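You operate a simulated robot arm through the tools that you are given. There is no shell and no other tool.

The job below is to be done with a simulated robot arm. You get a single attempt, and the scene is never put back.

## Task
Earth the black board case, prove it, then store the blue board in it.
Fine: plug the green plug into the earth socket, press the test button once for a green lamp, and shut the lid after.

Only the result counts: the job must be done as asked and must still hold three seconds after the hand-in. Knocking over, shifting, dropping, spilling or breaking anything else fails it. A push-on lid holds only when it is set on centred and level and pressed home; a screw cap is set on level and turned clockwise until tight.

## Robot
A 7-joint arm with a two-finger gripper, fixed in place. Base frame: the origin is on the floor under the middle of its stand, x ahead of it, y to its left, z up; the work surface is at about z = 850. Readings come in mm, rad, newtons and seconds.
With the tool pointing down near the work surface it reaches from about 340 to 720 mm from the base axis. Its first joint turns from -1.152 to 1.152 rad. Payload 2.45 kg.
The TCP is the grasp point between the finger pads, 26 mm short of the fingertips. In the tool frame z runs along the fingers and y along their closing line. The gripper opens to 96 mm; its body begins 69 mm behind the TCP.
Orientation is that of the tool frame in the base frame, as a unit quaternion [w, x, y, z]. With the fingers straight down and closing along the base's y, the tool's x points along the base's -x, its y along +y and its z along -z.

## Interface
- The arm moves only by the tool drive_tool. Its argument "series" is a list of rows, each a list of 7 numbers: the shift along the base's x, y, z in mm, then the turn, a rotation vector about the base's x, y, z in rad, then the opening, from 0 (shut) to 1 (fully open). In form: [[dx, dy, dz, wx, wy, wz, jaw], ...]. A call has 1 to 20 rows; each row is the pose to reach, as a shift and turn from the pose commanded when the call began. Rows are played at 5 a second. More than 50 mm and 0.15 rad between two rows, or a gripper value outside its range, and nothing of the call is played. Where a pose cannot be reached the arm comes as near as it can. A force on the tool above 90 N (or 10 N above the force at the start of the call, whichever is more), or a blocked arm, ends the call early, and 0.2 s more pass. The fingers move at their own pace (about 50 mm/s each) and stop on an object; they squeeze with about 34 N. The grip force told is the motor's: it shows also when the fingers shut on nothing. Time passes only in rows, and 0.2 s behind the last, so rows that repeat a pose let the fingers close. It gives the time, the measured TCP pose, the force on the tool (base axes), the opening and the grip force at its end, in the units of the frame above (readings bear some noise), with the torque about the TCP (base axes, N m) and any sound that the robot's microphone picked up, and new pictures: "views" is both (left out), scene, wrist or none.
- Cameras (640 x 400 px; columns grow to the right, rows downward): "scene" is fixed at [167.2, -392.6, 1418]; the picture's right is [0.75, -0.66, 0.00], its down [-0.40, -0.46, -0.79] and it looks along [0.52, 0.60, -0.61] (base axes); focal length 279 px, centre (320, 200). "wrist" rides on the gripper at [82, 3, -98] in the tool frame; the picture's right is [-0.04, 1.00, 0.00], its down [-0.73, -0.03, -0.68] and it looks along [-0.68, -0.03, 0.73] (tool axes); focal length 256 px, centre (320, 200). There is no depth. A picture from a camera that has moved, and an enlarged one, comes with that camera's place and axes in the base frame and with its lens.
- close_up(camera, box): a new picture of the part [left, top, right, bottom] of that camera's present view, enlarged. The clock stands still meanwhile.
- finish_job(): hands the job in; it is judged then, once.

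Places have to be worked out from the pictures, the camera data and where the tool is seen. Open the gripper and draw the arm clear of the work before you hand the job in, unless the task says otherwise.

The tools are called by a JSON object that holds its "fn" and its "kwargs". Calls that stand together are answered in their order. drive_tool: Moves the arm, as the interface text tells. Its arguments: {"type":"object","properties":{"series":{"type":"array"},"views":{"type":"string","enum":["both","scene","wrist","none"]}},"required":["series"]} The other tools are called the same way: close_up (camera, box) takes an enlarged picture of a part of a camera's view; finish_job () hands the job in.

At the start:

```text
t: 0.0
eef_pos: [492.0, 50.0, 1227.2]
ee_rot: [0.0, 0.0, 1.0, 0.001]
ft_force: [0.4, 0.8, -0.2]
ft_torque: [0.0, -0.01, 0.01]
opening: 96.2
grip_force: 0.0
```

scene: 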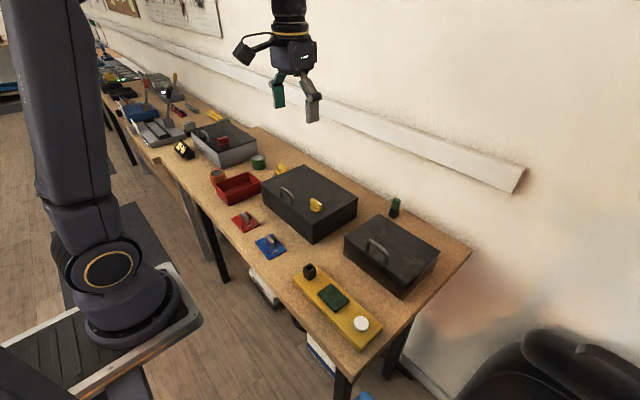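
wrist: 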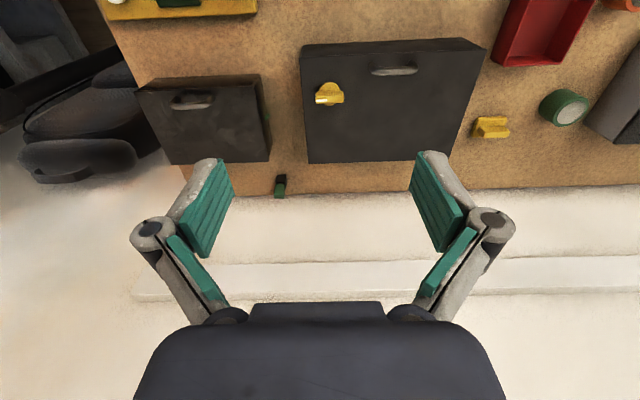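

I see several cases, boards, a yellow strip with items, and a green item behind. I'll take close-ups before moving anything.

{"fn": "close_up", "kwargs": {"camera": "scene", "box": [280, 180, 480, 360]}}

{"fn": "close_up", "kwargs": {"camera": "scene", "box": [160, 100, 360, 260]}}

{"fn": "close_up", "kwargs": {"camera": "wrist", "box": [80, 0, 360, 200]}}

{"fn": "close_up", "kwargs": {"camera": "wrist", "box": [360, 0, 640, 200]}}

```text
2.22 times, centred on (380, 270) of scene
camera zoom: at [167.2, -392.6, 1418.0], right [0.75, -0.66, 0.0], down [-0.4, -0.46, -0.79], along [0.52, 0.6, -0.61], focal length 620 px, centre (187, 44)
```

zoom: 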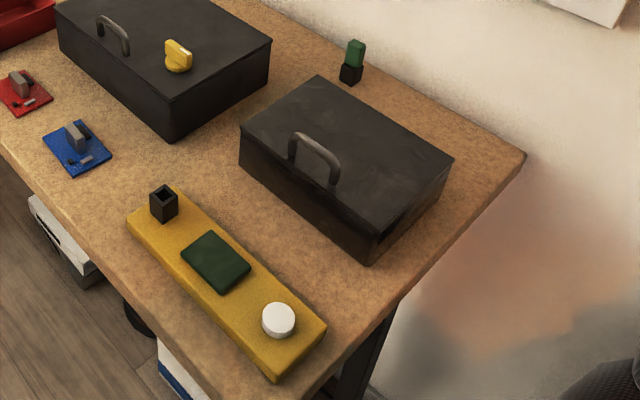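

```text
2.50 times, centred on (260, 180) of scene
camera zoom: at [167.2, -392.6, 1418.0], right [0.75, -0.66, 0.0], down [-0.4, -0.46, -0.79], along [0.52, 0.6, -0.61], focal length 697 px, centre (470, 250)
```

zoom: 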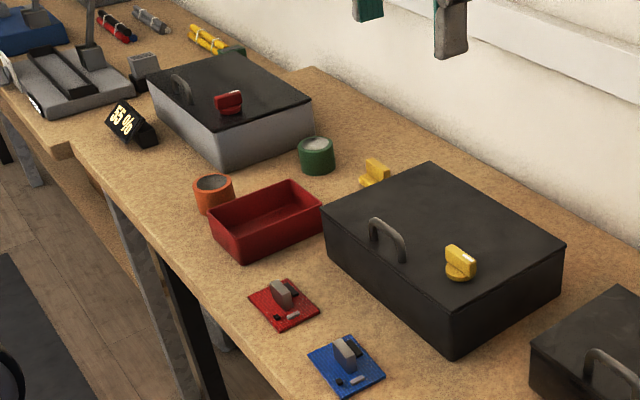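

```text
2.00 times, centred on (220, 100) of wrist
camera zoom: at [409.6, 53.7, 1325.3], right [0.04, 1.0, 0.0], down [0.73, -0.03, 0.68], along [0.68, -0.03, -0.73], focal length 512 px, centre (520, 400)
```

zoom: 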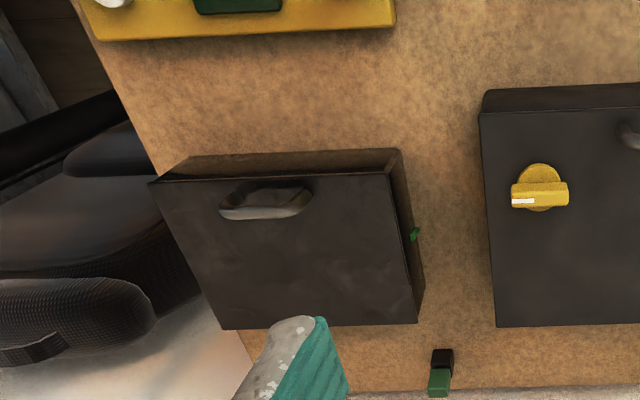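

```text
2.00 times, centred on (500, 100) of wrist
camera zoom: at [409.6, 53.7, 1325.3], right [0.04, 1.0, 0.0], down [0.73, -0.03, 0.68], along [0.68, -0.03, -0.73], focal length 512 px, centre (-40, 400)
```

zoom: 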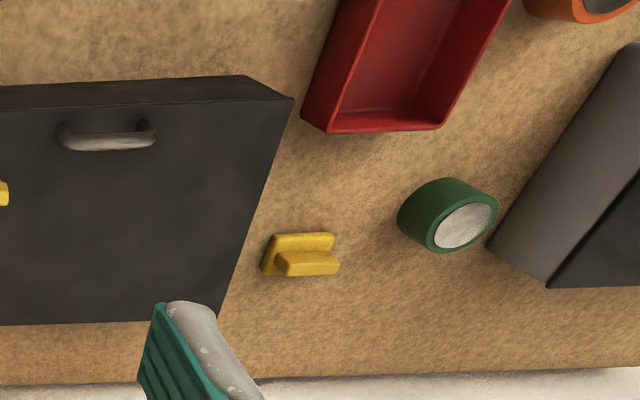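

Two black cases, a yellow panel (black hollow socket, dark green pad, white button), and a green/black item near the back edge at roughly x 770, y -50. I'll move the arm at height to inspect with the wrist camera.

{"fn": "drive_tool", "kwargs": {"series": [[0, -40, -20, 0, 0, 0, 1], [0, -80, -50, 0, 0, 0, 1], [0, -100, -90, 0, 0, 0, 1], [0, -100, -120, 0, 0, 0, 1], [0, -100, -120, 0, 0, 0, 1]], "views": "both"}}

```text
t: 1.2
eef_pos: [489.9, -48.4, 1107.3]
ee_rot: [0.0, -0.001, 1.0, 0.0]
ft_force: [-0.4, -0.5, 0.9]
ft_torque: [0.02, 0.01, -0.01]
opening: 96.1
grip_force: 0.1
camera wrist: at [407.7, -45.5, 1206.2], right [0.04, 1.0, 0.0], down [0.73, -0.03, 0.68], along [0.68, -0.03, -0.73], focal length 256 px, centre (320, 200)
```

scene: 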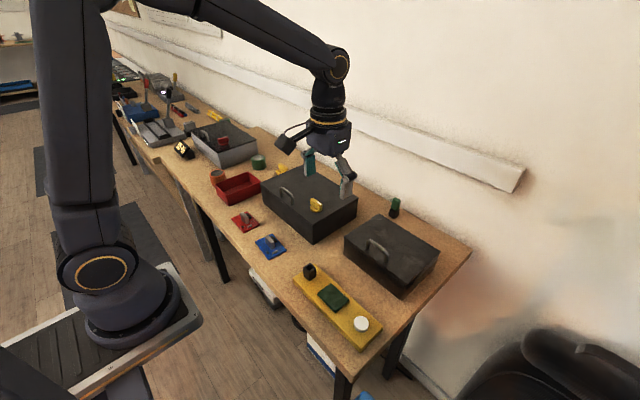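
wrist: 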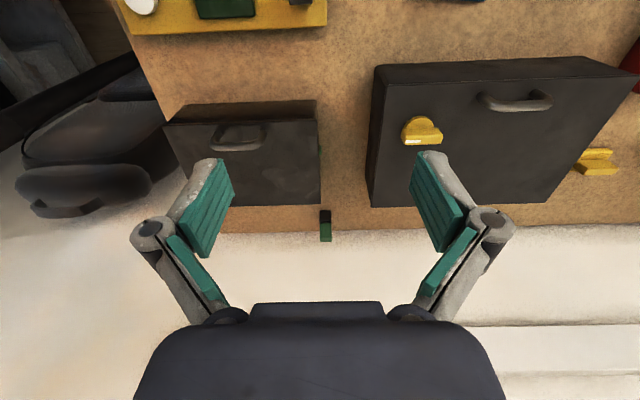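

The plug item and the green spot on the case's +y side need closer views, so I'll zoom on them.

{"fn": "close_up", "kwargs": {"camera": "wrist", "box": [260, 120, 380, 250]}}

{"fn": "close_up", "kwargs": {"camera": "scene", "box": [370, 180, 430, 230]}}

{"fn": "close_up", "kwargs": {"camera": "scene", "box": [285, 255, 390, 355]}}

{"fn": "close_up", "kwargs": {"camera": "wrist", "box": [340, 40, 640, 230]}}

```text
3.08 times, centred on (320, 185) of wrist
camera zoom: at [407.7, -45.5, 1206.2], right [0.04, 1.0, 0.0], down [0.73, -0.03, 0.68], along [0.68, -0.03, -0.73], focal length 788 px, centre (320, 246)
```

zoom: 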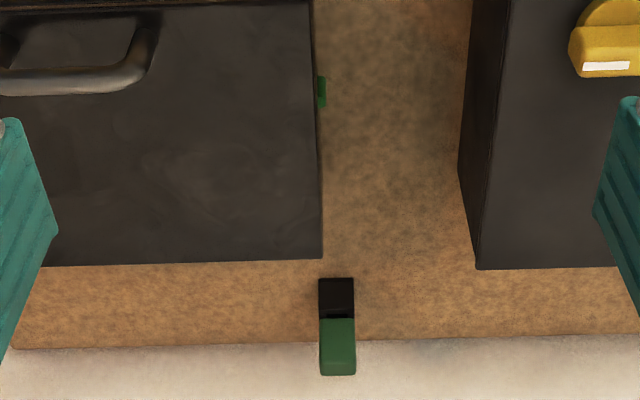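

```text
8.00 times, centred on (400, 205) of scene
camera zoom: at [167.2, -392.6, 1418.0], right [0.75, -0.66, 0.0], down [-0.4, -0.46, -0.79], along [0.52, 0.6, -0.61], focal length 2231 px, centre (-320, 160)
```

zoom: 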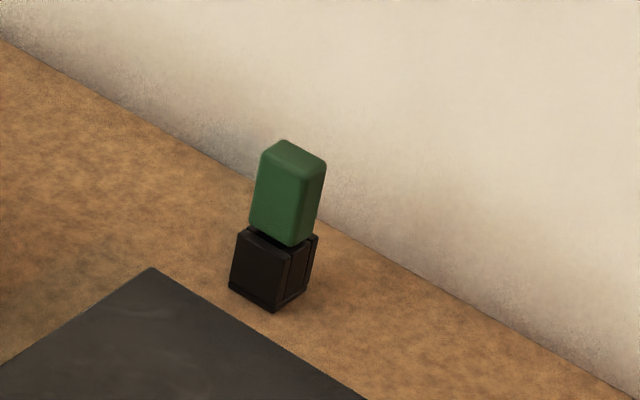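

```text
4.00 times, centred on (338, 305) of scene
camera zoom: at [167.2, -392.6, 1418.0], right [0.75, -0.66, 0.0], down [-0.4, -0.46, -0.79], along [0.52, 0.6, -0.61], focal length 1115 px, centre (250, -220)
```

zoom: 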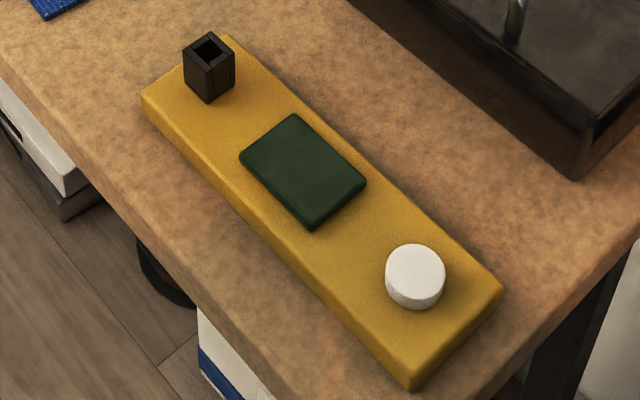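

```text
2.11 times, centred on (490, 135) of wrist
camera zoom: at [407.7, -45.5, 1206.2], right [0.04, 1.0, 0.0], down [0.73, -0.03, 0.68], along [0.68, -0.03, -0.73], focal length 539 px, centre (-38, 337)
```

zoom: 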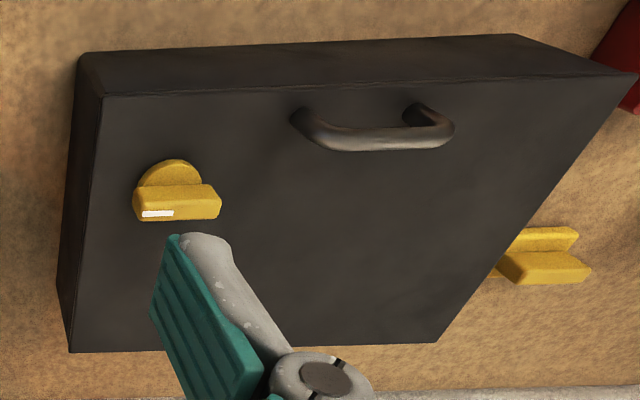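

The green plug stands in a black holder at the back. I'll swing the tool to look toward -y at the small case's +y side and see what the green spot is.

{"fn": "drive_tool", "kwargs": {"series": [[10, 20, 0, 0, 0, -0.14, 1], [20, 40, 0, 0, 0, -0.28, 1], [30, 60, 0, 0, 0, -0.42, 1], [40, 80, 0, 0, 0, -0.56, 1], [50, 100, 0, 0, 0, -0.7, 1], [60, 120, 0, 0, 0, -0.84, 1], [70, 140, 0, 0, 0, -0.98, 1], [80, 160, 0, 0, 0, -1.12, 1], [90, 170, 0, 0, 0, -1.26, 1], [100, 180, 0, 0, 0, -1.4, 1], [100, 180, 0, 0, 0, -1.4, 1]], "views": "both"}}

```text
t: 3.6
eef_pos: [591.5, 130.9, 1107.3]
ee_rot: [0.001, 0.645, 0.764, -0.001]
ft_force: [0.2, 0.0, 0.6]
ft_torque: [-0.03, -0.02, 0.03]
opening: 95.8
grip_force: 0.1
camera wrist: at [581.3, 211.9, 1205.7], right [0.99, 0.13, 0.0], down [0.09, -0.73, 0.68], along [0.09, -0.67, -0.73], focal length 256 px, centre (320, 200)
```

scene: 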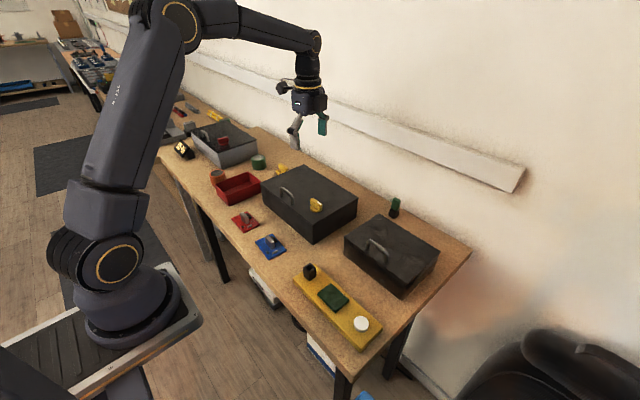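
wrist: 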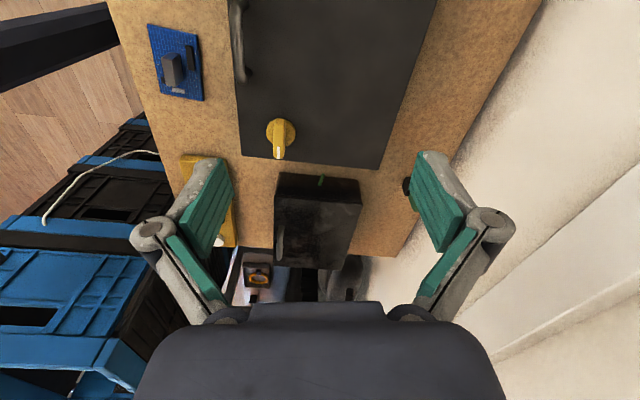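

{"fn": "close_up", "kwargs": {"camera": "wrist", "box": [240, 110, 400, 280]}}

{"fn": "close_up", "kwargs": {"camera": "wrist", "box": [120, 0, 320, 180]}}

```text
2.35 times, centred on (320, 195) of wrist
camera zoom: at [581.3, 211.9, 1205.7], right [0.99, 0.13, 0.0], down [0.09, -0.73, 0.68], along [0.09, -0.67, -0.73], focal length 602 px, centre (320, 212)
```

zoom: 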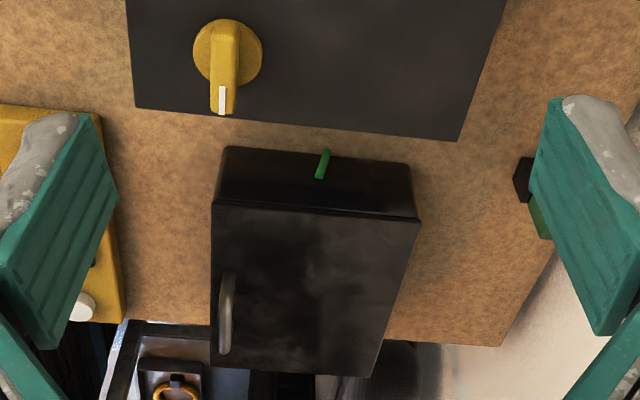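

```text
2.22 times, centred on (220, 90) of wrist
camera zoom: at [581.3, 211.9, 1205.7], right [0.99, 0.13, 0.0], down [0.09, -0.73, 0.68], along [0.09, -0.67, -0.73], focal length 569 px, centre (542, 444)
```

zoom: 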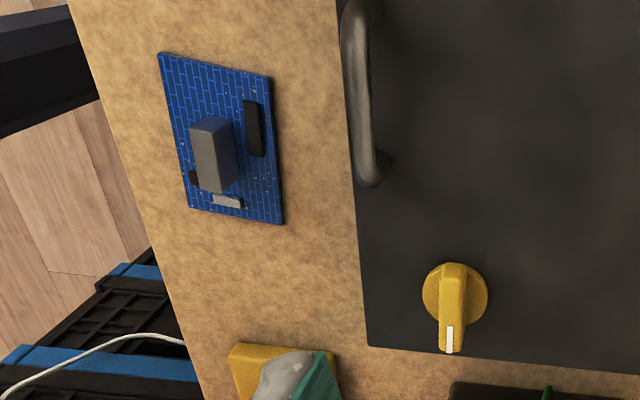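

The green stub sticks out of the small black case's +y side, apparently an earth lead tag. I'll go closer to inspect it and the lid seams.

{"fn": "drive_tool", "kwargs": {"series": [[0, -20, -30, 0, 0, 0, 1], [0, -40, -60, 0, 0, 0, 1], [0, -55, -90, 0, 0, 0, 1], [0, -55, -90, 0, 0, 0, 1]], "views": "wrist"}}

{"fn": "close_up", "kwargs": {"camera": "wrist", "box": [220, 130, 420, 300]}}

```text
t: 4.6
eef_pos: [591.5, 72.2, 1016.9]
ee_rot: [0.0, 0.644, 0.765, 0.0]
ft_force: [0.4, -0.9, -0.6]
ft_torque: [-0.01, 0.02, 0.05]
opening: 96.2
grip_force: 0.1
camera wrist: at [580.2, 154.1, 1115.6], right [0.99, 0.13, 0.0], down [0.1, -0.73, 0.68], along [0.09, -0.67, -0.73], focal length 256 px, centre (320, 200)
```

wrist: 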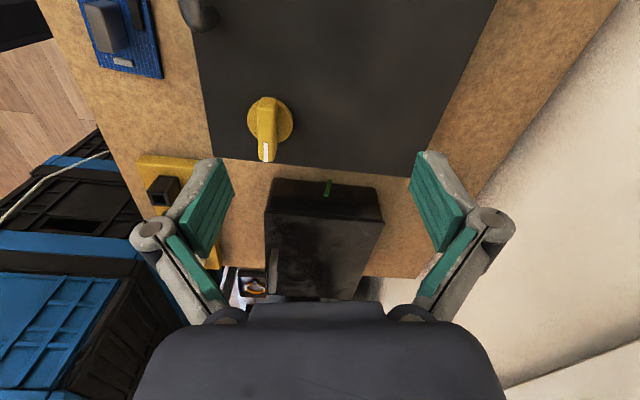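

```text
2.35 times, centred on (320, 215) of wrist
camera zoom: at [580.2, 154.1, 1115.6], right [0.99, 0.13, 0.0], down [0.1, -0.73, 0.68], along [0.09, -0.67, -0.73], focal length 602 px, centre (320, 165)
```

zoom: 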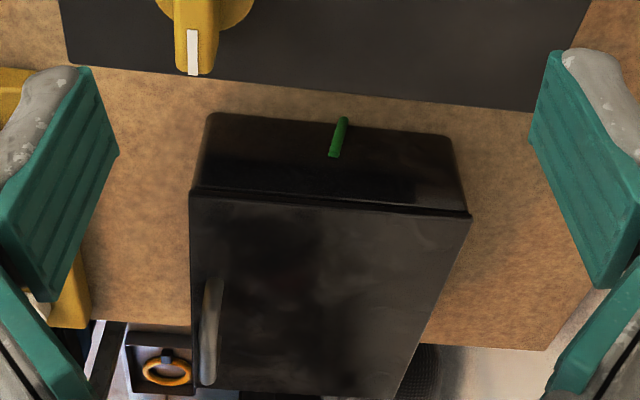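

The small case's lid has a clear seam, and its green stub looks like the earth lead. I'll check whether the large black case has anything similar on its +y side.

{"fn": "drive_tool", "kwargs": {"series": [[0, 0, 40, 0, 0, 0.1, 1], [0, 0, 80, 0, 0, 0.2, 1], [-10, 30, 120, 0, 0, 0.3, 1], [-20, 70, 140, 0, 0, 0.4, 1], [-35, 110, 150, 0, 0, 0.5, 1], [-50, 155, 150, 0, 0, 0.6, 1], [-65, 200, 150, 0, 0, 0.7, 1], [-80, 245, 150, 0, 0, 0.8, 1], [-95, 290, 150, 0, 0, 0.9, 1], [-105, 320, 150, 0, 0, 1.0, 1], [-105, 320, 150, 0, 0, 1.0, 1]], "views": "both"}}

```text
refused: row 3 steps farther than a row can; nothing moved
```

One row was too long; I'll shorten the steps and send the same inspection move.

{"fn": "drive_tool", "kwargs": {"series": [[0, 0, 40, 0, 0, 0.1, 1], [0, 0, 80, 0, 0, 0.2, 1], [-10, 30, 110, 0, 0, 0.3, 1], [-20, 70, 130, 0, 0, 0.4, 1], [-35, 110, 140, 0, 0, 0.5, 1], [-50, 155, 140, 0, 0, 0.6, 1], [-65, 200, 140, 0, 0, 0.7, 1], [-80, 245, 140, 0, 0, 0.8, 1], [-95, 290, 140, 0, 0, 0.9, 1], [-105, 320, 140, 0, 0, 1.0, 1], [-105, 320, 140, 0, 0, 1.0, 1]], "views": "both"}}

```text
t: 7.0
eef_pos: [486.0, 394.0, 1155.7]
ee_rot: [0.0, 0.198, 0.98, 0.0]
ft_force: [0.2, 0.1, 0.5]
ft_torque: [-0.01, -0.01, 0.0]
opening: 96.2
grip_force: 0.0
camera wrist: at [411.4, 429.7, 1254.3], right [0.43, 0.91, 0.0], down [0.66, -0.31, 0.68], along [0.61, -0.29, -0.73], focal length 256 px, centre (320, 200)
```

scene: 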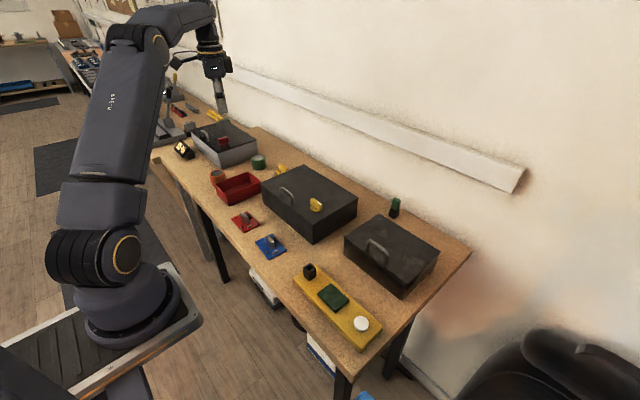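
wrist: 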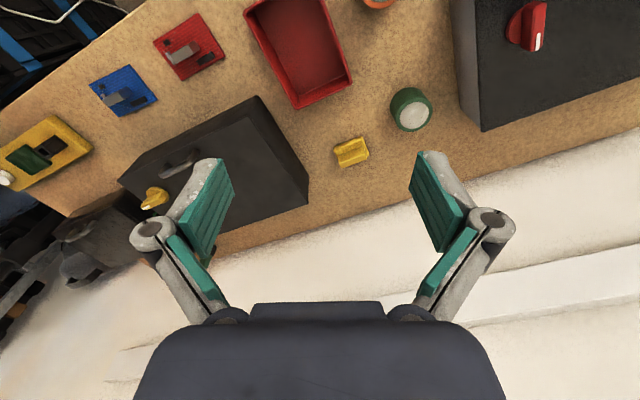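

{"fn": "close_up", "kwargs": {"camera": "wrist", "box": [100, 70, 400, 270]}}

{"fn": "close_up", "kwargs": {"camera": "scene", "box": [330, 200, 450, 305]}}

{"fn": "close_up", "kwargs": {"camera": "wrist", "box": [60, 0, 260, 130]}}

```text
2.00 times, centred on (250, 170) of wrist
camera zoom: at [411.4, 429.7, 1254.3], right [0.43, 0.91, 0.0], down [0.66, -0.31, 0.68], along [0.61, -0.29, -0.73], focal length 512 px, centre (460, 260)
```

zoom: 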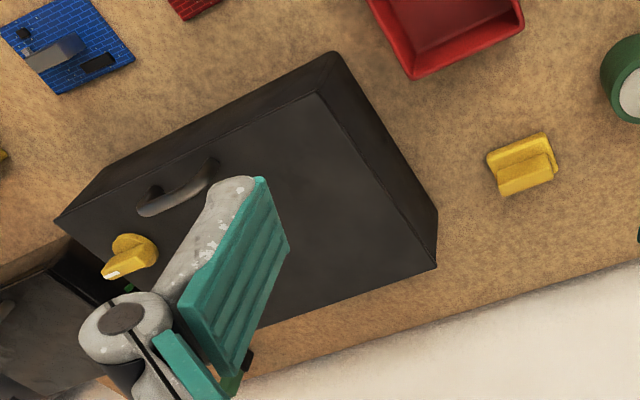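

```text
3.81 times, centred on (390, 252) of scene
camera zoom: at [167.2, -392.5, 1418.0], right [0.75, -0.66, 0.0], down [-0.4, -0.46, -0.79], along [0.52, 0.6, -0.61], focal length 1062 px, centre (53, 0)
```

zoom: 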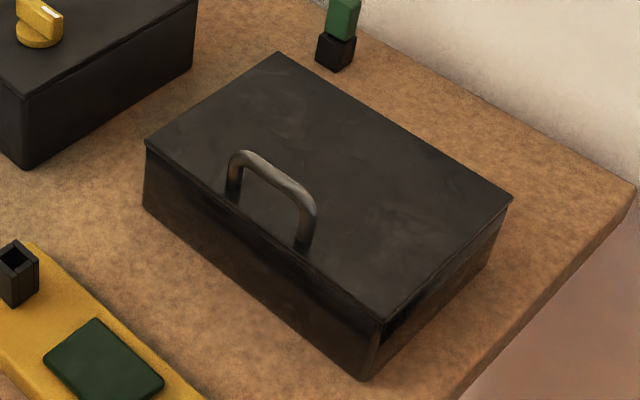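

```text
3.08 times, centred on (160, 65) of wrist
camera zoom: at [411.4, 429.7, 1254.3], right [0.43, 0.91, 0.0], down [0.66, -0.31, 0.68], along [0.61, -0.29, -0.73], focal length 788 px, centre (812, 615)
```

zoom: 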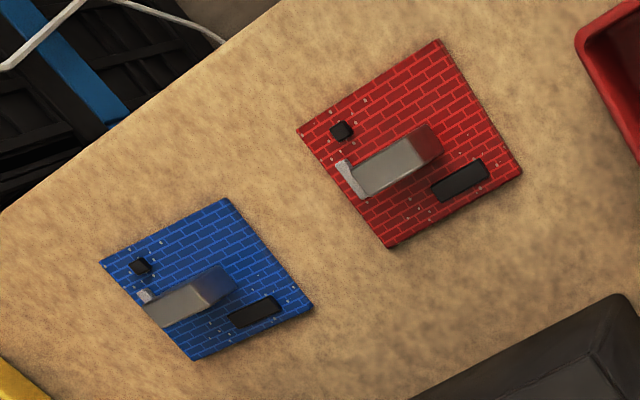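

The large case has no green tag; only the small one does, so the small black case is the one to earth. Next I go back over the middle and test how far out the arm reaches toward the plug at about (770, -48), staying high.

{"fn": "drive_tool", "kwargs": {"series": [[5, -40, 0, 0, 0, 0.06, 1], [15, -85, 0, 0, 0, 0.1, 1], [25, -130, -5, 0, 0, 0.15, 1], [35, -175, -10, 0, 0, 0.2, 1], [45, -220, -15, 0, 0, 0.25, 1], [55, -265, -20, 0, 0, 0.3, 1], [65, -310, -25, 0, 0, 0.33, 1], [75, -355, -30, 0, 0, 0.36, 1], [85, -400, -35, 0, 0, 0.39, 1], [100, -440, -40, 0, 0, 0.4, 1], [120, -442, -60, 0, 0, 0.4, 1], [120, -442, -60, 0, 0, 0.4, 1]], "views": "both"}}

```text
t: 9.6
eef_pos: [604.1, -45.1, 1097.9]
ee_rot: [0.0, 0.001, 1.0, 0.0]
ft_force: [0.7, 0.4, 0.3]
ft_torque: [0.0, 0.0, 0.0]
opening: 96.0
grip_force: 0.0
camera wrist: at [523.0, -42.4, 1195.9], right [0.04, 1.0, 0.0], down [0.73, -0.03, 0.68], along [0.68, -0.03, -0.73], focal length 256 px, centre (320, 200)
```

scene: 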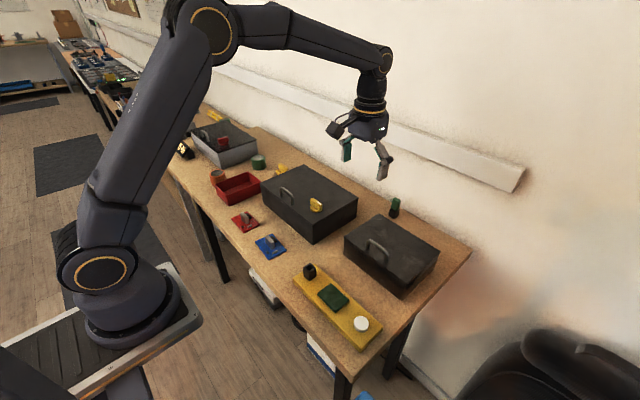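
wrist: 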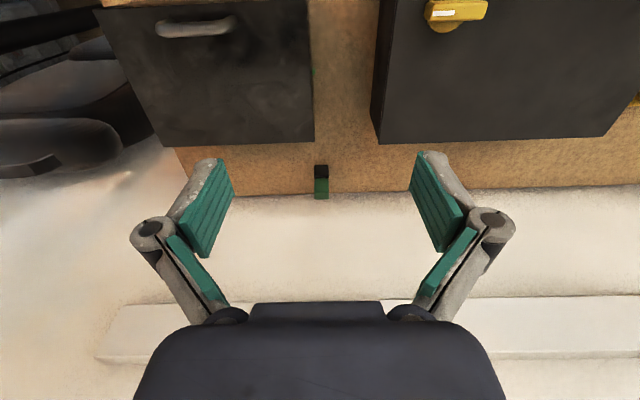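

The plug is centred in the view. I'll zoom on it to refine its place.

{"fn": "close_up", "kwargs": {"camera": "wrist", "box": [280, 140, 360, 210]}}

```text
5.71 times, centred on (320, 175) of wrist
camera zoom: at [523.0, -42.4, 1195.9], right [0.04, 1.0, 0.0], down [0.73, -0.03, 0.68], along [0.68, -0.03, -0.73], focal length 1463 px, centre (320, 343)
```

zoom: 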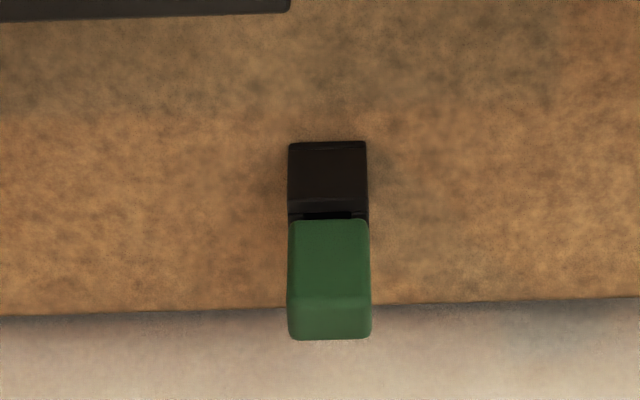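

Plug holder centre is about (777, -51), green body roughly z 885–917. I'll now extend outward at a safe height to see how near the arm can get with the tool upright.

{"fn": "drive_tool", "kwargs": {"series": [[40, -3, -15, 0, 0, 0, 0.6], [80, -6, -35, 0, 0, 0, 0.6], [115, -6, -60, 0, 0, 0, 0.6], [145, -6, -90, 0, 0, 0, 0.6], [173, -6, -110, 0, 0, 0, 0.6], [173, -6, -110, 0, 0, 0, 0.6]], "views": "both"}}

```text
t: 11.0
eef_pos: [724.1, -48.3, 999.9]
ee_rot: [0.0, 0.0, 1.0, 0.0]
ft_force: [0.6, 0.4, -0.5]
ft_torque: [0.02, -0.01, 0.03]
opening: 57.8
grip_force: 0.0
out of reach, approached as far as the arm can: row 3, 4, 5, 6
camera wrist: at [642.5, -44.2, 1098.0], right [0.04, 1.0, 0.0], down [0.73, -0.03, 0.68], along [0.68, -0.03, -0.73], focal length 256 px, centre (320, 200)
```

scene: 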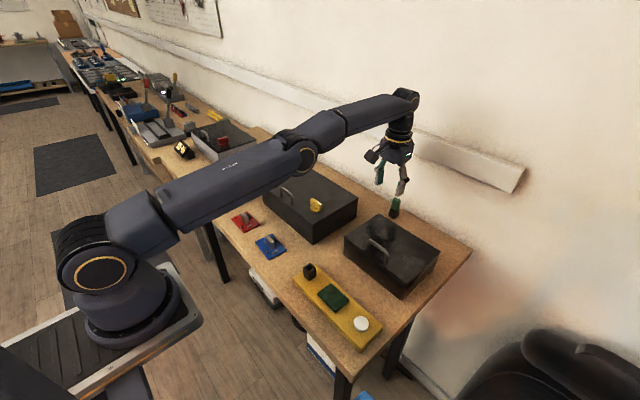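
wrist: 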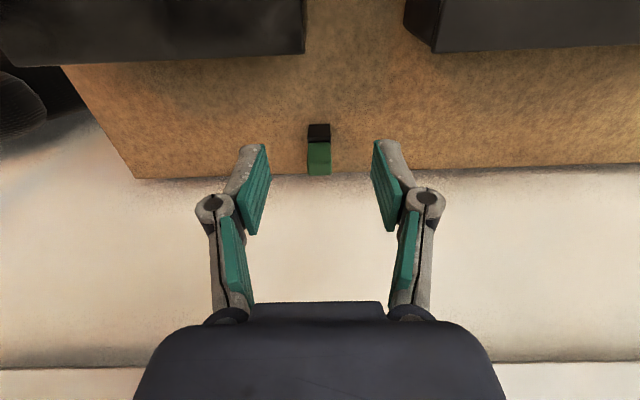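

Upright reach stops at 724, so the plug needs the tool tilted outward. I'll back in, tilt by about 0.35 rad (tips toward +x) and then test reach to x≈777 at height.

{"fn": "drive_tool", "kwargs": {"series": [[-40, 0, 20, 0, -0.07, 0, 0.6], [-60, 0, 30, 0, -0.14, 0, 0.6], [-60, 0, 30, 0, -0.21, 0, 0.6], [-60, 0, 30, 0, -0.28, 0, 0.6], [-60, 0, 30, 0, -0.35, 0, 0.6], [-60, 0, 30, 0, -0.35, 0, 0.6]], "views": "wrist"}}

```text
t: 12.4
eef_pos: [664.9, -45.9, 1030.8]
ee_rot: [0.175, -0.001, 0.985, 0.0]
ft_force: [0.3, -0.1, 0.1]
ft_torque: [0.02, 0.01, -0.03]
opening: 57.5
grip_force: 0.0
camera wrist: at [554.9, -43.0, 1094.8], right [0.04, 1.0, 0.01], down [0.46, -0.03, 0.89], along [0.89, -0.03, -0.46], focal length 256 px, centre (320, 200)
```

wrist: 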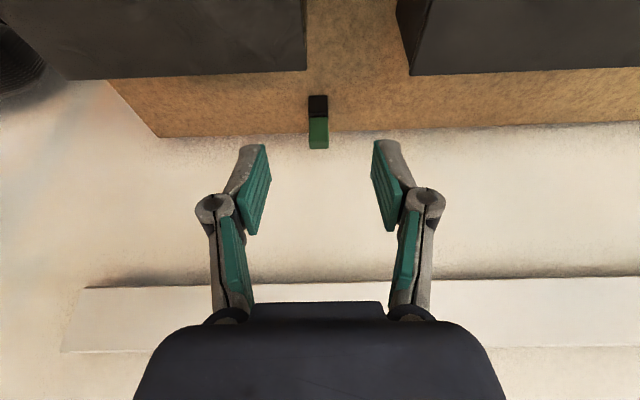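

Tilt works and the command base is the clamped pose. I extend outward to x≈777 while lowering to about z 985, still well above the plug.

{"fn": "drive_tool", "kwargs": {"series": [[40, -3, -15, 0, 0, 0, 0.6], [80, -4, -30, 0, 0, 0, 0.6], [110, -4, -45, 0, 0, 0, 0.6], [110, -4, -45, 0, 0, 0, 0.6]], "views": "both"}}

{"fn": "close_up", "kwargs": {"camera": "wrist", "box": [220, 60, 420, 240]}}

{"fn": "close_up", "kwargs": {"camera": "scene", "box": [350, 120, 450, 230]}}

```text
t: 13.4
eef_pos: [775.8, -49.9, 984.2]
ee_rot: [0.174, 0.0, 0.985, 0.0]
ft_force: [-1.4, -0.1, 0.0]
ft_torque: [0.01, 0.02, -0.01]
opening: 57.6
grip_force: 0.0
camera wrist: at [665.1, -45.9, 1049.2], right [0.04, 1.0, 0.01], down [0.46, -0.03, 0.89], along [0.89, -0.03, -0.46], focal length 256 px, centre (320, 200)
```

scene: 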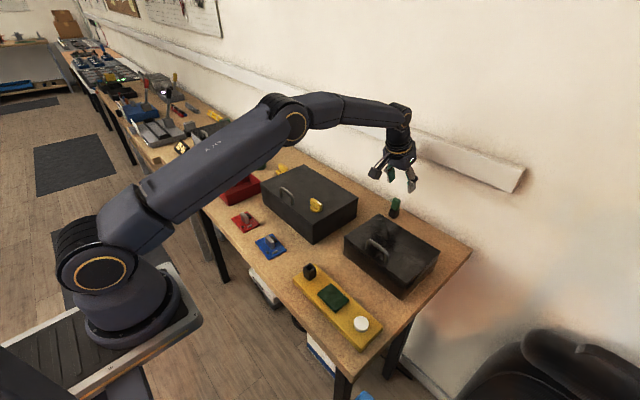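
wrist: 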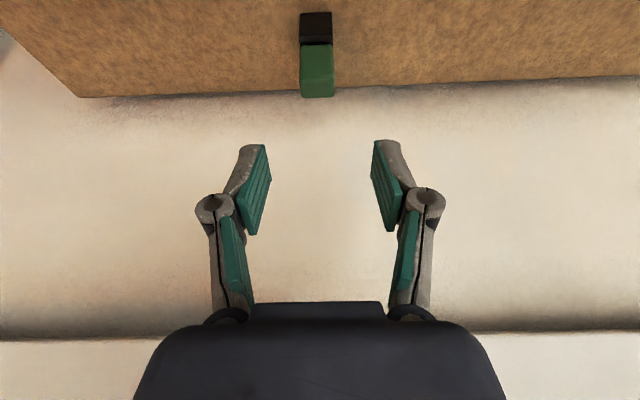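

```text
2.22 times, centred on (320, 150) of wrist
camera zoom: at [665.1, -45.9, 1049.2], right [0.04, 1.0, 0.01], down [0.46, -0.03, 0.89], along [0.89, -0.03, -0.46], focal length 569 px, centre (320, 311)
```

zoom: 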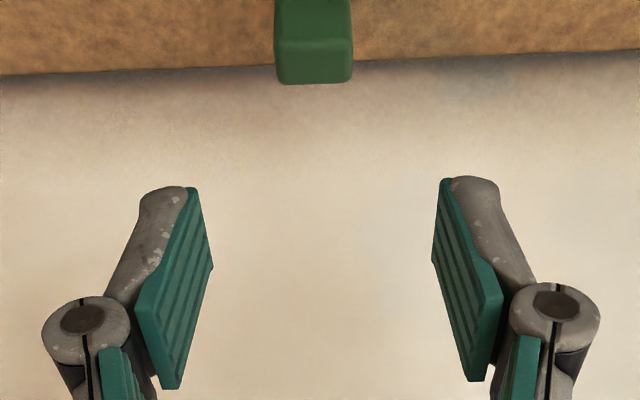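

```text
3.64 times, centred on (400, 175) of scene
camera zoom: at [167.2, -392.6, 1418.0], right [0.75, -0.66, 0.0], down [-0.4, -0.46, -0.79], along [0.52, 0.6, -0.61], focal length 1014 px, centre (29, 291)
```

zoom: 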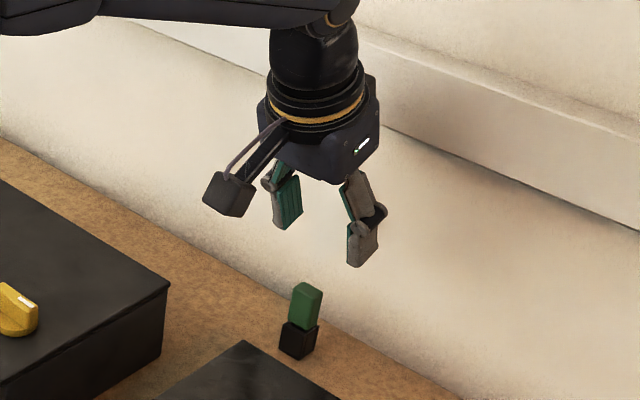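

At tilt 0.35 the tool reaches (776, -50, 984). The plug's centre works out to (775.5, -50.2), green body z≈886–917; with the tilt the pads centre on it when TCP is near (769.5, -50.2, 918). I descend with the jaws open and check before closing.

{"fn": "drive_tool", "kwargs": {"series": [[-2, 0, -20, 0, 0, 0, 0.55], [-4, 0, -40, 0, 0, 0, 0.5], [-6, 0, -55, 0, 0, 0, 0.5], [-6, 0, -66, 0, 0, 0, 0.5], [-6, 0, -66, 0, 0, 0, 0.5]], "views": "both"}}

{"fn": "close_up", "kwargs": {"camera": "wrist", "box": [220, 0, 420, 240]}}

{"fn": "close_up", "kwargs": {"camera": "scene", "box": [360, 150, 430, 230]}}

```text
t: 14.6
eef_pos: [770.2, -52.4, 918.8]
ee_rot: [0.175, 0.0, 0.985, 0.001]
ft_force: [-0.4, -0.1, 0.3]
ft_torque: [-0.01, 0.04, 0.04]
opening: 48.0
grip_force: 0.1
camera wrist: at [658.6, -47.2, 983.0], right [0.04, 1.0, 0.01], down [0.46, -0.03, 0.89], along [0.89, -0.03, -0.46], focal length 256 px, centre (320, 200)
```

scene: 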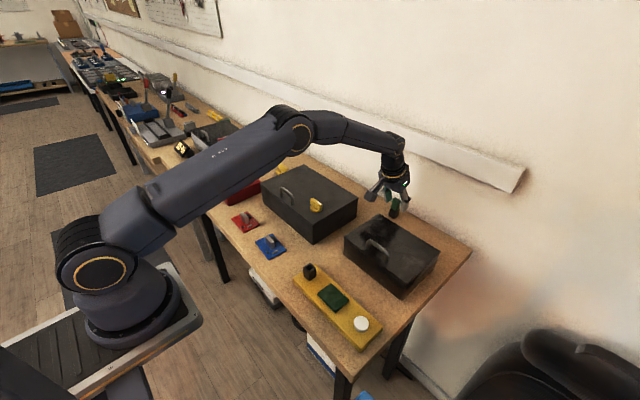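
wrist: 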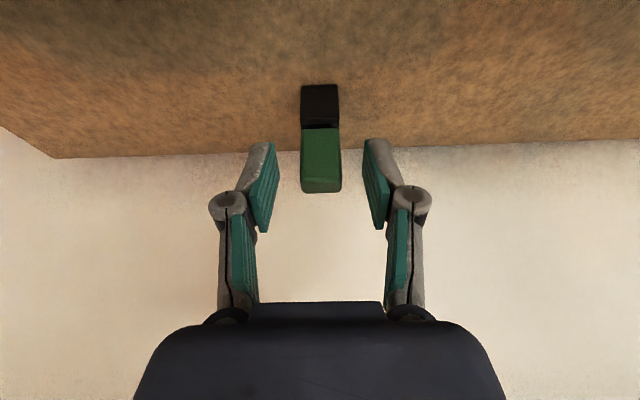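

```text
1.67 times, centred on (320, 120) of wrist
camera zoom: at [658.6, -47.2, 983.0], right [0.04, 1.0, 0.01], down [0.46, -0.03, 0.89], along [0.89, -0.03, -0.46], focal length 427 px, centre (320, 333)
```

zoom: 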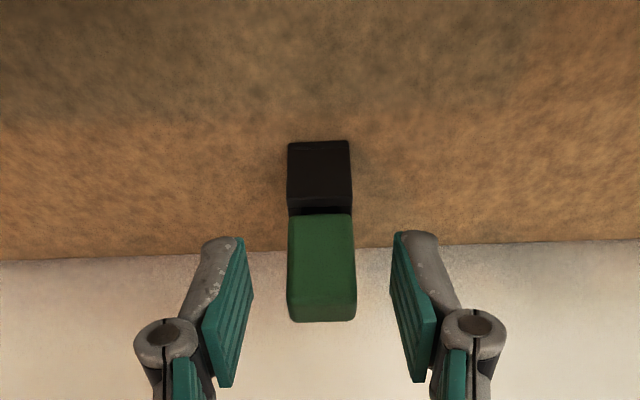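

```text
5.00 times, centred on (395, 190) of scene
camera zoom: at [167.2, -392.6, 1418.0], right [0.75, -0.66, 0.0], down [-0.4, -0.46, -0.79], along [0.52, 0.6, -0.61], focal length 1394 px, centre (-55, 250)
```

zoom: 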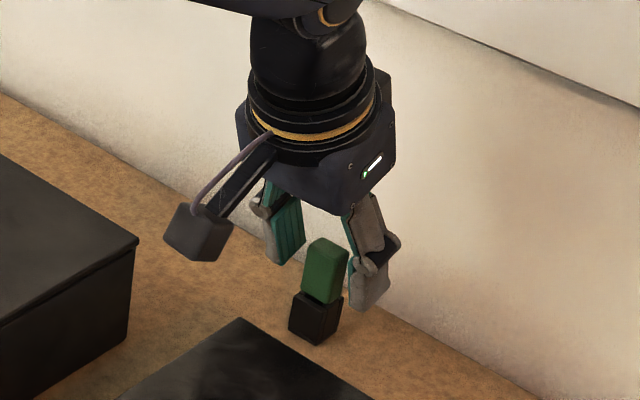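

The plug sits between the pads. I'll zoom in to check centring before closing, so the holder isn't pushed sideways.

{"fn": "close_up", "kwargs": {"camera": "wrist", "box": [230, 110, 410, 222]}}

```text
3.56 times, centred on (320, 166) of wrist
camera zoom: at [658.6, -47.2, 983.0], right [0.04, 1.0, 0.01], down [0.46, -0.03, 0.89], along [0.89, -0.03, -0.46], focal length 910 px, centre (320, 321)
```

zoom: 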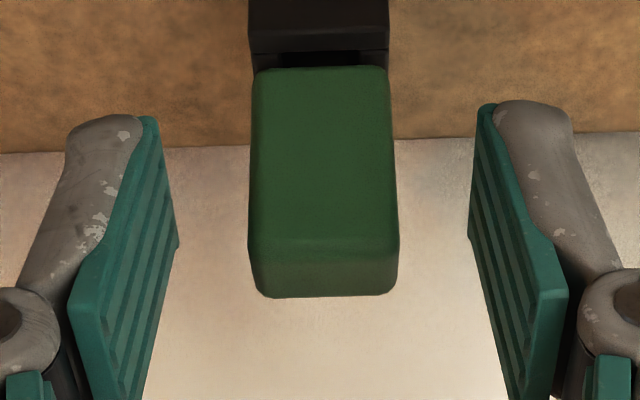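

The plug is centred within about half a millimetre. Closing the gripper now.

{"fn": "drive_tool", "kwargs": {"series": [[0, 0, 0, 0, 0, 0, 0.3], [0, 0, 0, 0, 0, 0, 0.15], [0, 0, 0, 0, 0, 0, 0], [0, 0, 0, 0, 0, 0, 0], [0, 0, 0, 0, 0, 0, 0]], "views": "wrist"}}

```text
t: 15.8
eef_pos: [769.3, -50.8, 918.0]
ee_rot: [0.174, -0.001, 0.985, 0.001]
ft_force: [0.1, 0.6, -0.7]
ft_torque: [-0.01, 0.02, -0.02]
opening: 20.6
grip_force: 33.9
camera wrist: at [658.6, -47.2, 983.1], right [0.04, 1.0, 0.01], down [0.46, -0.03, 0.89], along [0.89, -0.03, -0.46], focal length 256 px, centre (320, 200)
```

wrist: 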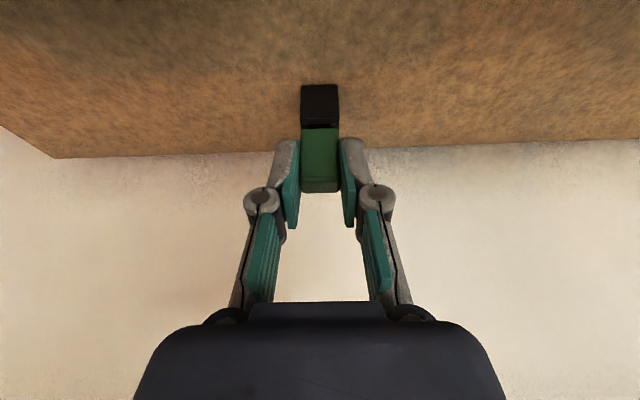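

Gripped at 20.6 mm with 34 N. I lift straight up in small steps, watching the force.

{"fn": "drive_tool", "kwargs": {"series": [[0, 0, 4, 0, 0, 0, 0], [0, 0, 10, 0, 0, 0, 0], [0, 0, 18, 0, 0, 0, 0], [0, 0, 30, 0, 0, 0, 0], [0, 0, 40, 0, 0, 0, 0], [0, 0, 40, 0, 0, 0, 0]], "views": "both"}}

{"fn": "close_up", "kwargs": {"camera": "scene", "box": [360, 140, 430, 230]}}

{"fn": "close_up", "kwargs": {"camera": "wrist", "box": [230, 30, 410, 230]}}

```text
t: 17.2
eef_pos: [769.5, -51.8, 960.6]
ee_rot: [0.175, 0.0, 0.985, -0.001]
ft_force: [0.0, 1.4, -1.2]
ft_torque: [0.01, 0.03, 0.02]
opening: 20.5
grip_force: 34.7
camera wrist: at [658.7, -47.7, 1025.1], right [0.04, 1.0, 0.01], down [0.46, -0.03, 0.89], along [0.89, -0.03, -0.46], focal length 256 px, centre (320, 200)
```

scene: 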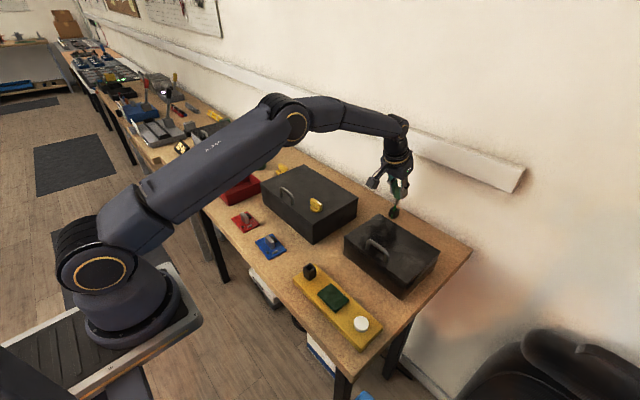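
wrist: 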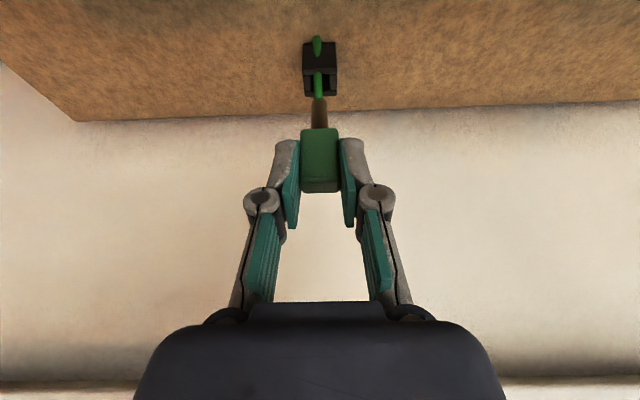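

```text
4.44 times, centred on (395, 185) of scene
camera zoom: at [167.2, -392.6, 1418.0], right [0.75, -0.66, 0.0], down [-0.4, -0.46, -0.79], along [0.52, 0.6, -0.61], focal length 1239 px, centre (-13, 267)
```

zoom: 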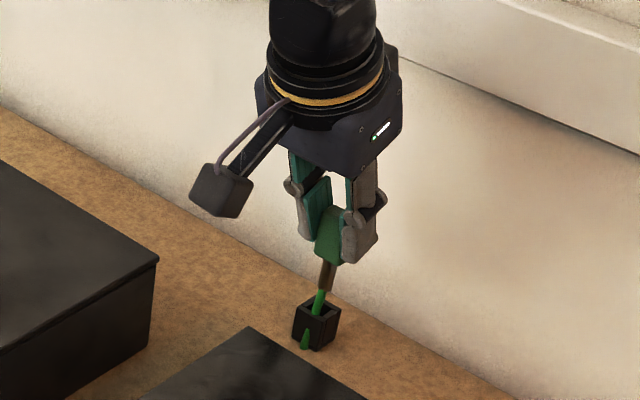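

```text
2.00 times, centred on (320, 130) of wrist
camera zoom: at [658.7, -47.7, 1025.1], right [0.04, 1.0, 0.01], down [0.46, -0.03, 0.89], along [0.89, -0.03, -0.46], focal length 512 px, centre (320, 340)
```

zoom: 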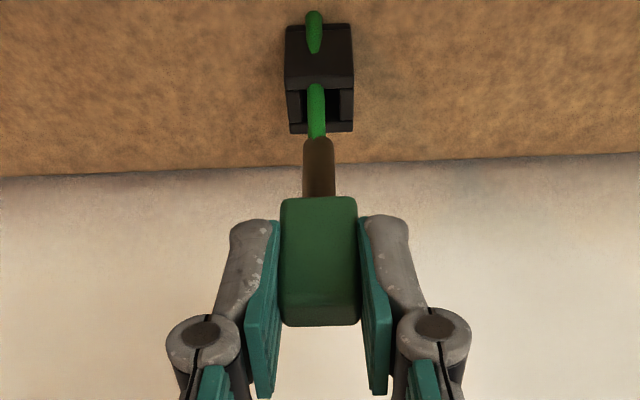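

The plug came free; it has a prong below and a green lead running to the small case's tag, confirming that case. I carry it back through the gap between cases toward the panel's black socket at about (423, -60), keeping the same tilt and height.

{"fn": "drive_tool", "kwargs": {"series": [[-20, 0, 25, 0, 0, 0, 0], [-50, 0, 45, 0, 0, 0, 0], [-90, 0, 50, 0, 0, 0, 0], [-130, 0, 50, 0, 0, 0, 0], [-170, 0, 50, 0, 0, 0, 0], [-210, 0, 50, 0, 0, 0, 0], [-250, -2, 50, 0, 0, 0, 0], [-285, -4, 50, 0, 0, 0, 0], [-315, -6, 50, 0, 0, 0, 0], [-340, -8, 50, 0, 0, 0, 0], [-340, -8, 50, 0, 0, 0, 0]], "views": "both"}}

{"fn": "close_up", "kwargs": {"camera": "scene", "box": [230, 130, 400, 310]}}

```text
t: 19.6
eef_pos: [429.3, -59.3, 1007.5]
ee_rot: [0.174, 0.0, 0.985, 0.0]
ft_force: [0.6, 0.4, -0.4]
ft_torque: [-0.03, 0.01, -0.02]
opening: 20.9
grip_force: 34.0
camera wrist: at [319.0, -55.1, 1072.1], right [0.04, 1.0, 0.01], down [0.46, -0.03, 0.89], along [0.89, -0.03, -0.46], focal length 256 px, centre (320, 200)
```

scene: 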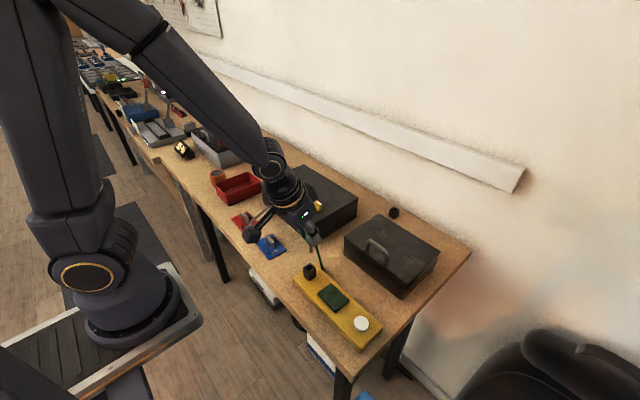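
wrist: 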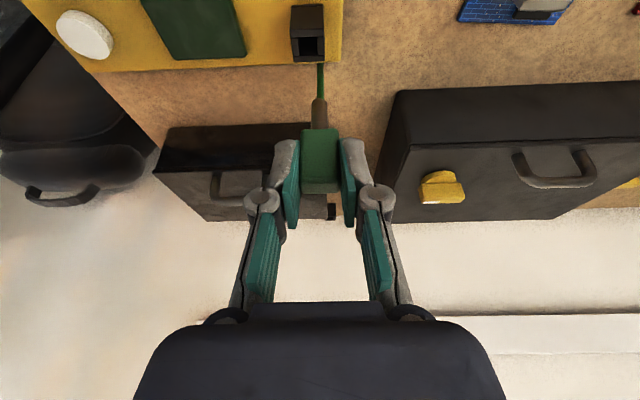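

```text
2.22 times, centred on (315, 220) of scene
camera zoom: at [167.2, -392.6, 1418.0], right [0.75, -0.66, 0.0], down [-0.4, -0.46, -0.79], along [0.52, 0.6, -0.61], focal length 620 px, centre (331, 156)
```

zoom: 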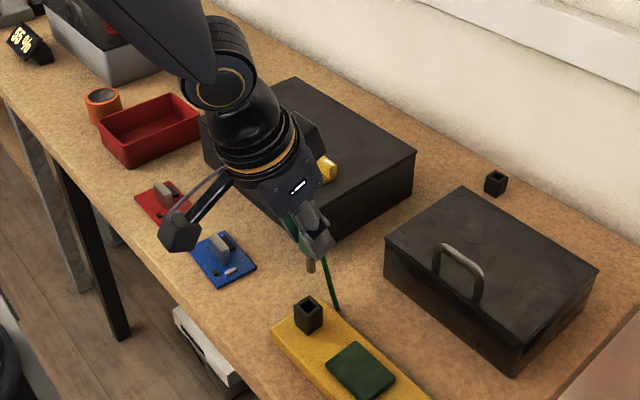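

Reachable here with the tilt. The socket lies ahead/below; I'll zoom in to locate its opening relative to the prong.

{"fn": "close_up", "kwargs": {"camera": "wrist", "box": [250, 0, 390, 110]}}

{"fn": "close_up", "kwargs": {"camera": "scene", "box": [280, 200, 350, 300]}}

```text
3.64 times, centred on (320, 55) of wrist
camera zoom: at [319.0, -55.1, 1072.1], right [0.04, 1.0, 0.01], down [0.46, -0.03, 0.89], along [0.89, -0.03, -0.46], focal length 931 px, centre (320, 727)
```

zoom: 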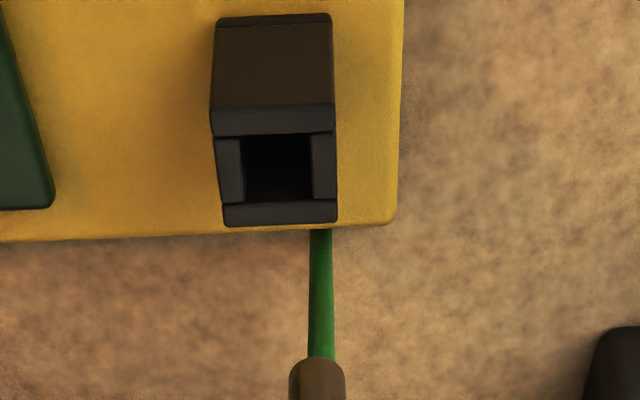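

```text
4.00 times, centred on (315, 250) of scene
camera zoom: at [167.2, -392.6, 1418.0], right [0.75, -0.66, 0.0], down [-0.4, -0.46, -0.79], along [0.52, 0.6, -0.61], focal length 1115 px, centre (340, 0)
```

zoom: 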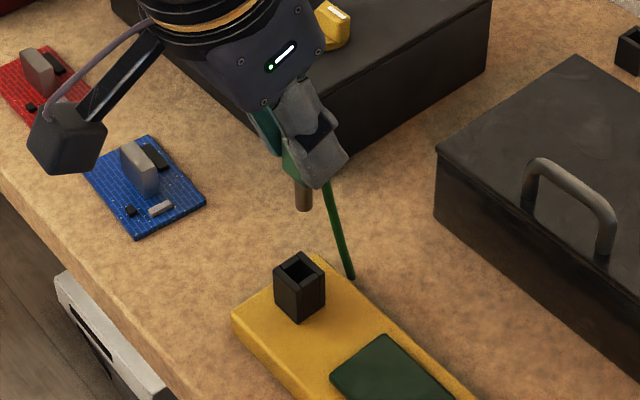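

From the wrist view, the socket top is at about (429.5, -65.6, 895) and the seated TCP should be near (423, -66.5, 928), matching how the holder looked at the grasp. I'll hover with the prong tip about 8 mm above the socket and re-check.

{"fn": "drive_tool", "kwargs": {"series": [[-3, -4, -10, 0, 0, 0, 0], [-6.6, -7.4, -25, 0, 0, 0, 0], [-6.6, -7.4, -38, 0, 0, 0, 0], [-6.6, -7.4, -38, 0, 0, 0, 0]], "views": "both"}}

{"fn": "close_up", "kwargs": {"camera": "wrist", "box": [260, 20, 380, 140]}}

{"fn": "close_up", "kwargs": {"camera": "scene", "box": [280, 220, 340, 300]}}

```text
t: 20.6
eef_pos: [423.4, -66.7, 970.6]
ee_rot: [0.174, 0.0, 0.985, 0.0]
ft_force: [0.0, -0.5, -0.3]
ft_torque: [-0.03, -0.05, 0.0]
opening: 20.9
grip_force: 34.1
camera wrist: at [312.3, -62.7, 1035.2], right [0.04, 1.0, 0.01], down [0.46, -0.03, 0.89], along [0.89, -0.03, -0.46], focal length 256 px, centre (320, 200)
```

scene: 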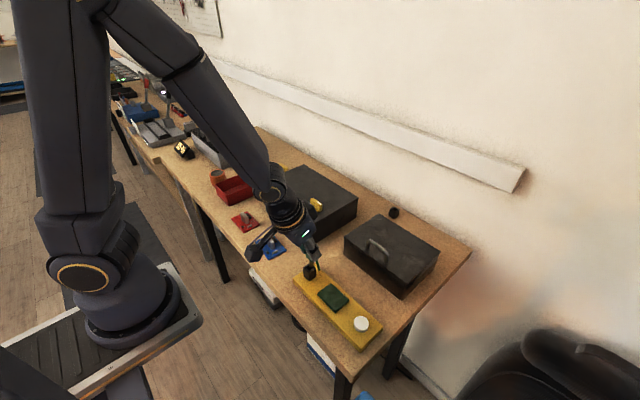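
wrist: 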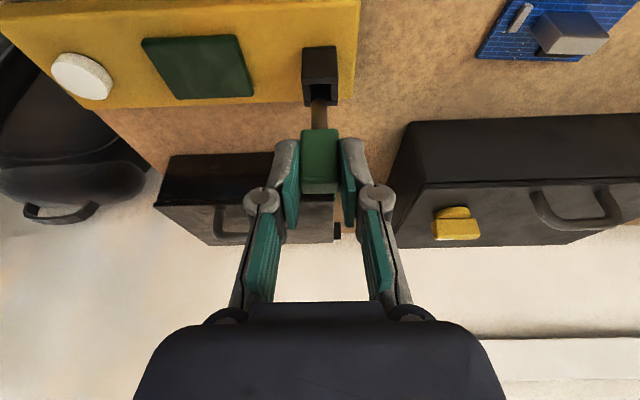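

```text
3.33 times, centred on (320, 80) of wrist
camera zoom: at [312.3, -62.7, 1035.2], right [0.04, 1.0, 0.01], down [0.46, -0.03, 0.89], along [0.89, -0.03, -0.46], focal length 853 px, centre (320, 600)
```

zoom: 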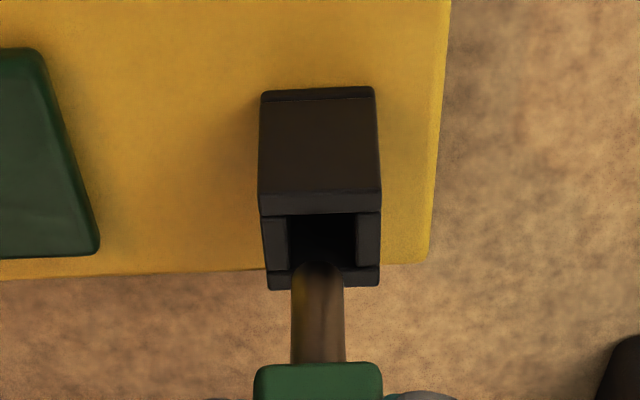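

```text
5.00 times, centred on (310, 260) of scene
camera zoom: at [167.2, -392.6, 1418.0], right [0.75, -0.66, 0.0], down [-0.4, -0.46, -0.79], along [0.52, 0.6, -0.61], focal length 1394 px, centre (370, -100)
```

zoom: 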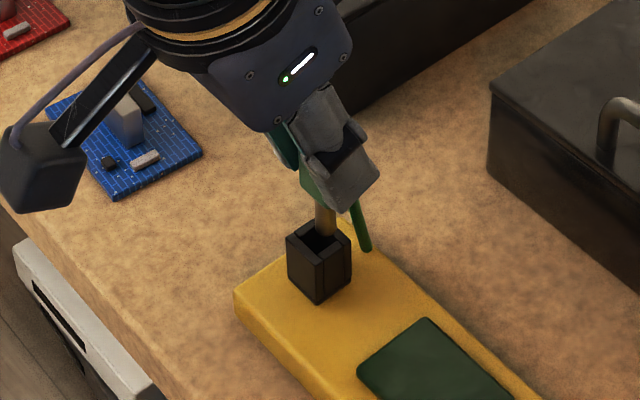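

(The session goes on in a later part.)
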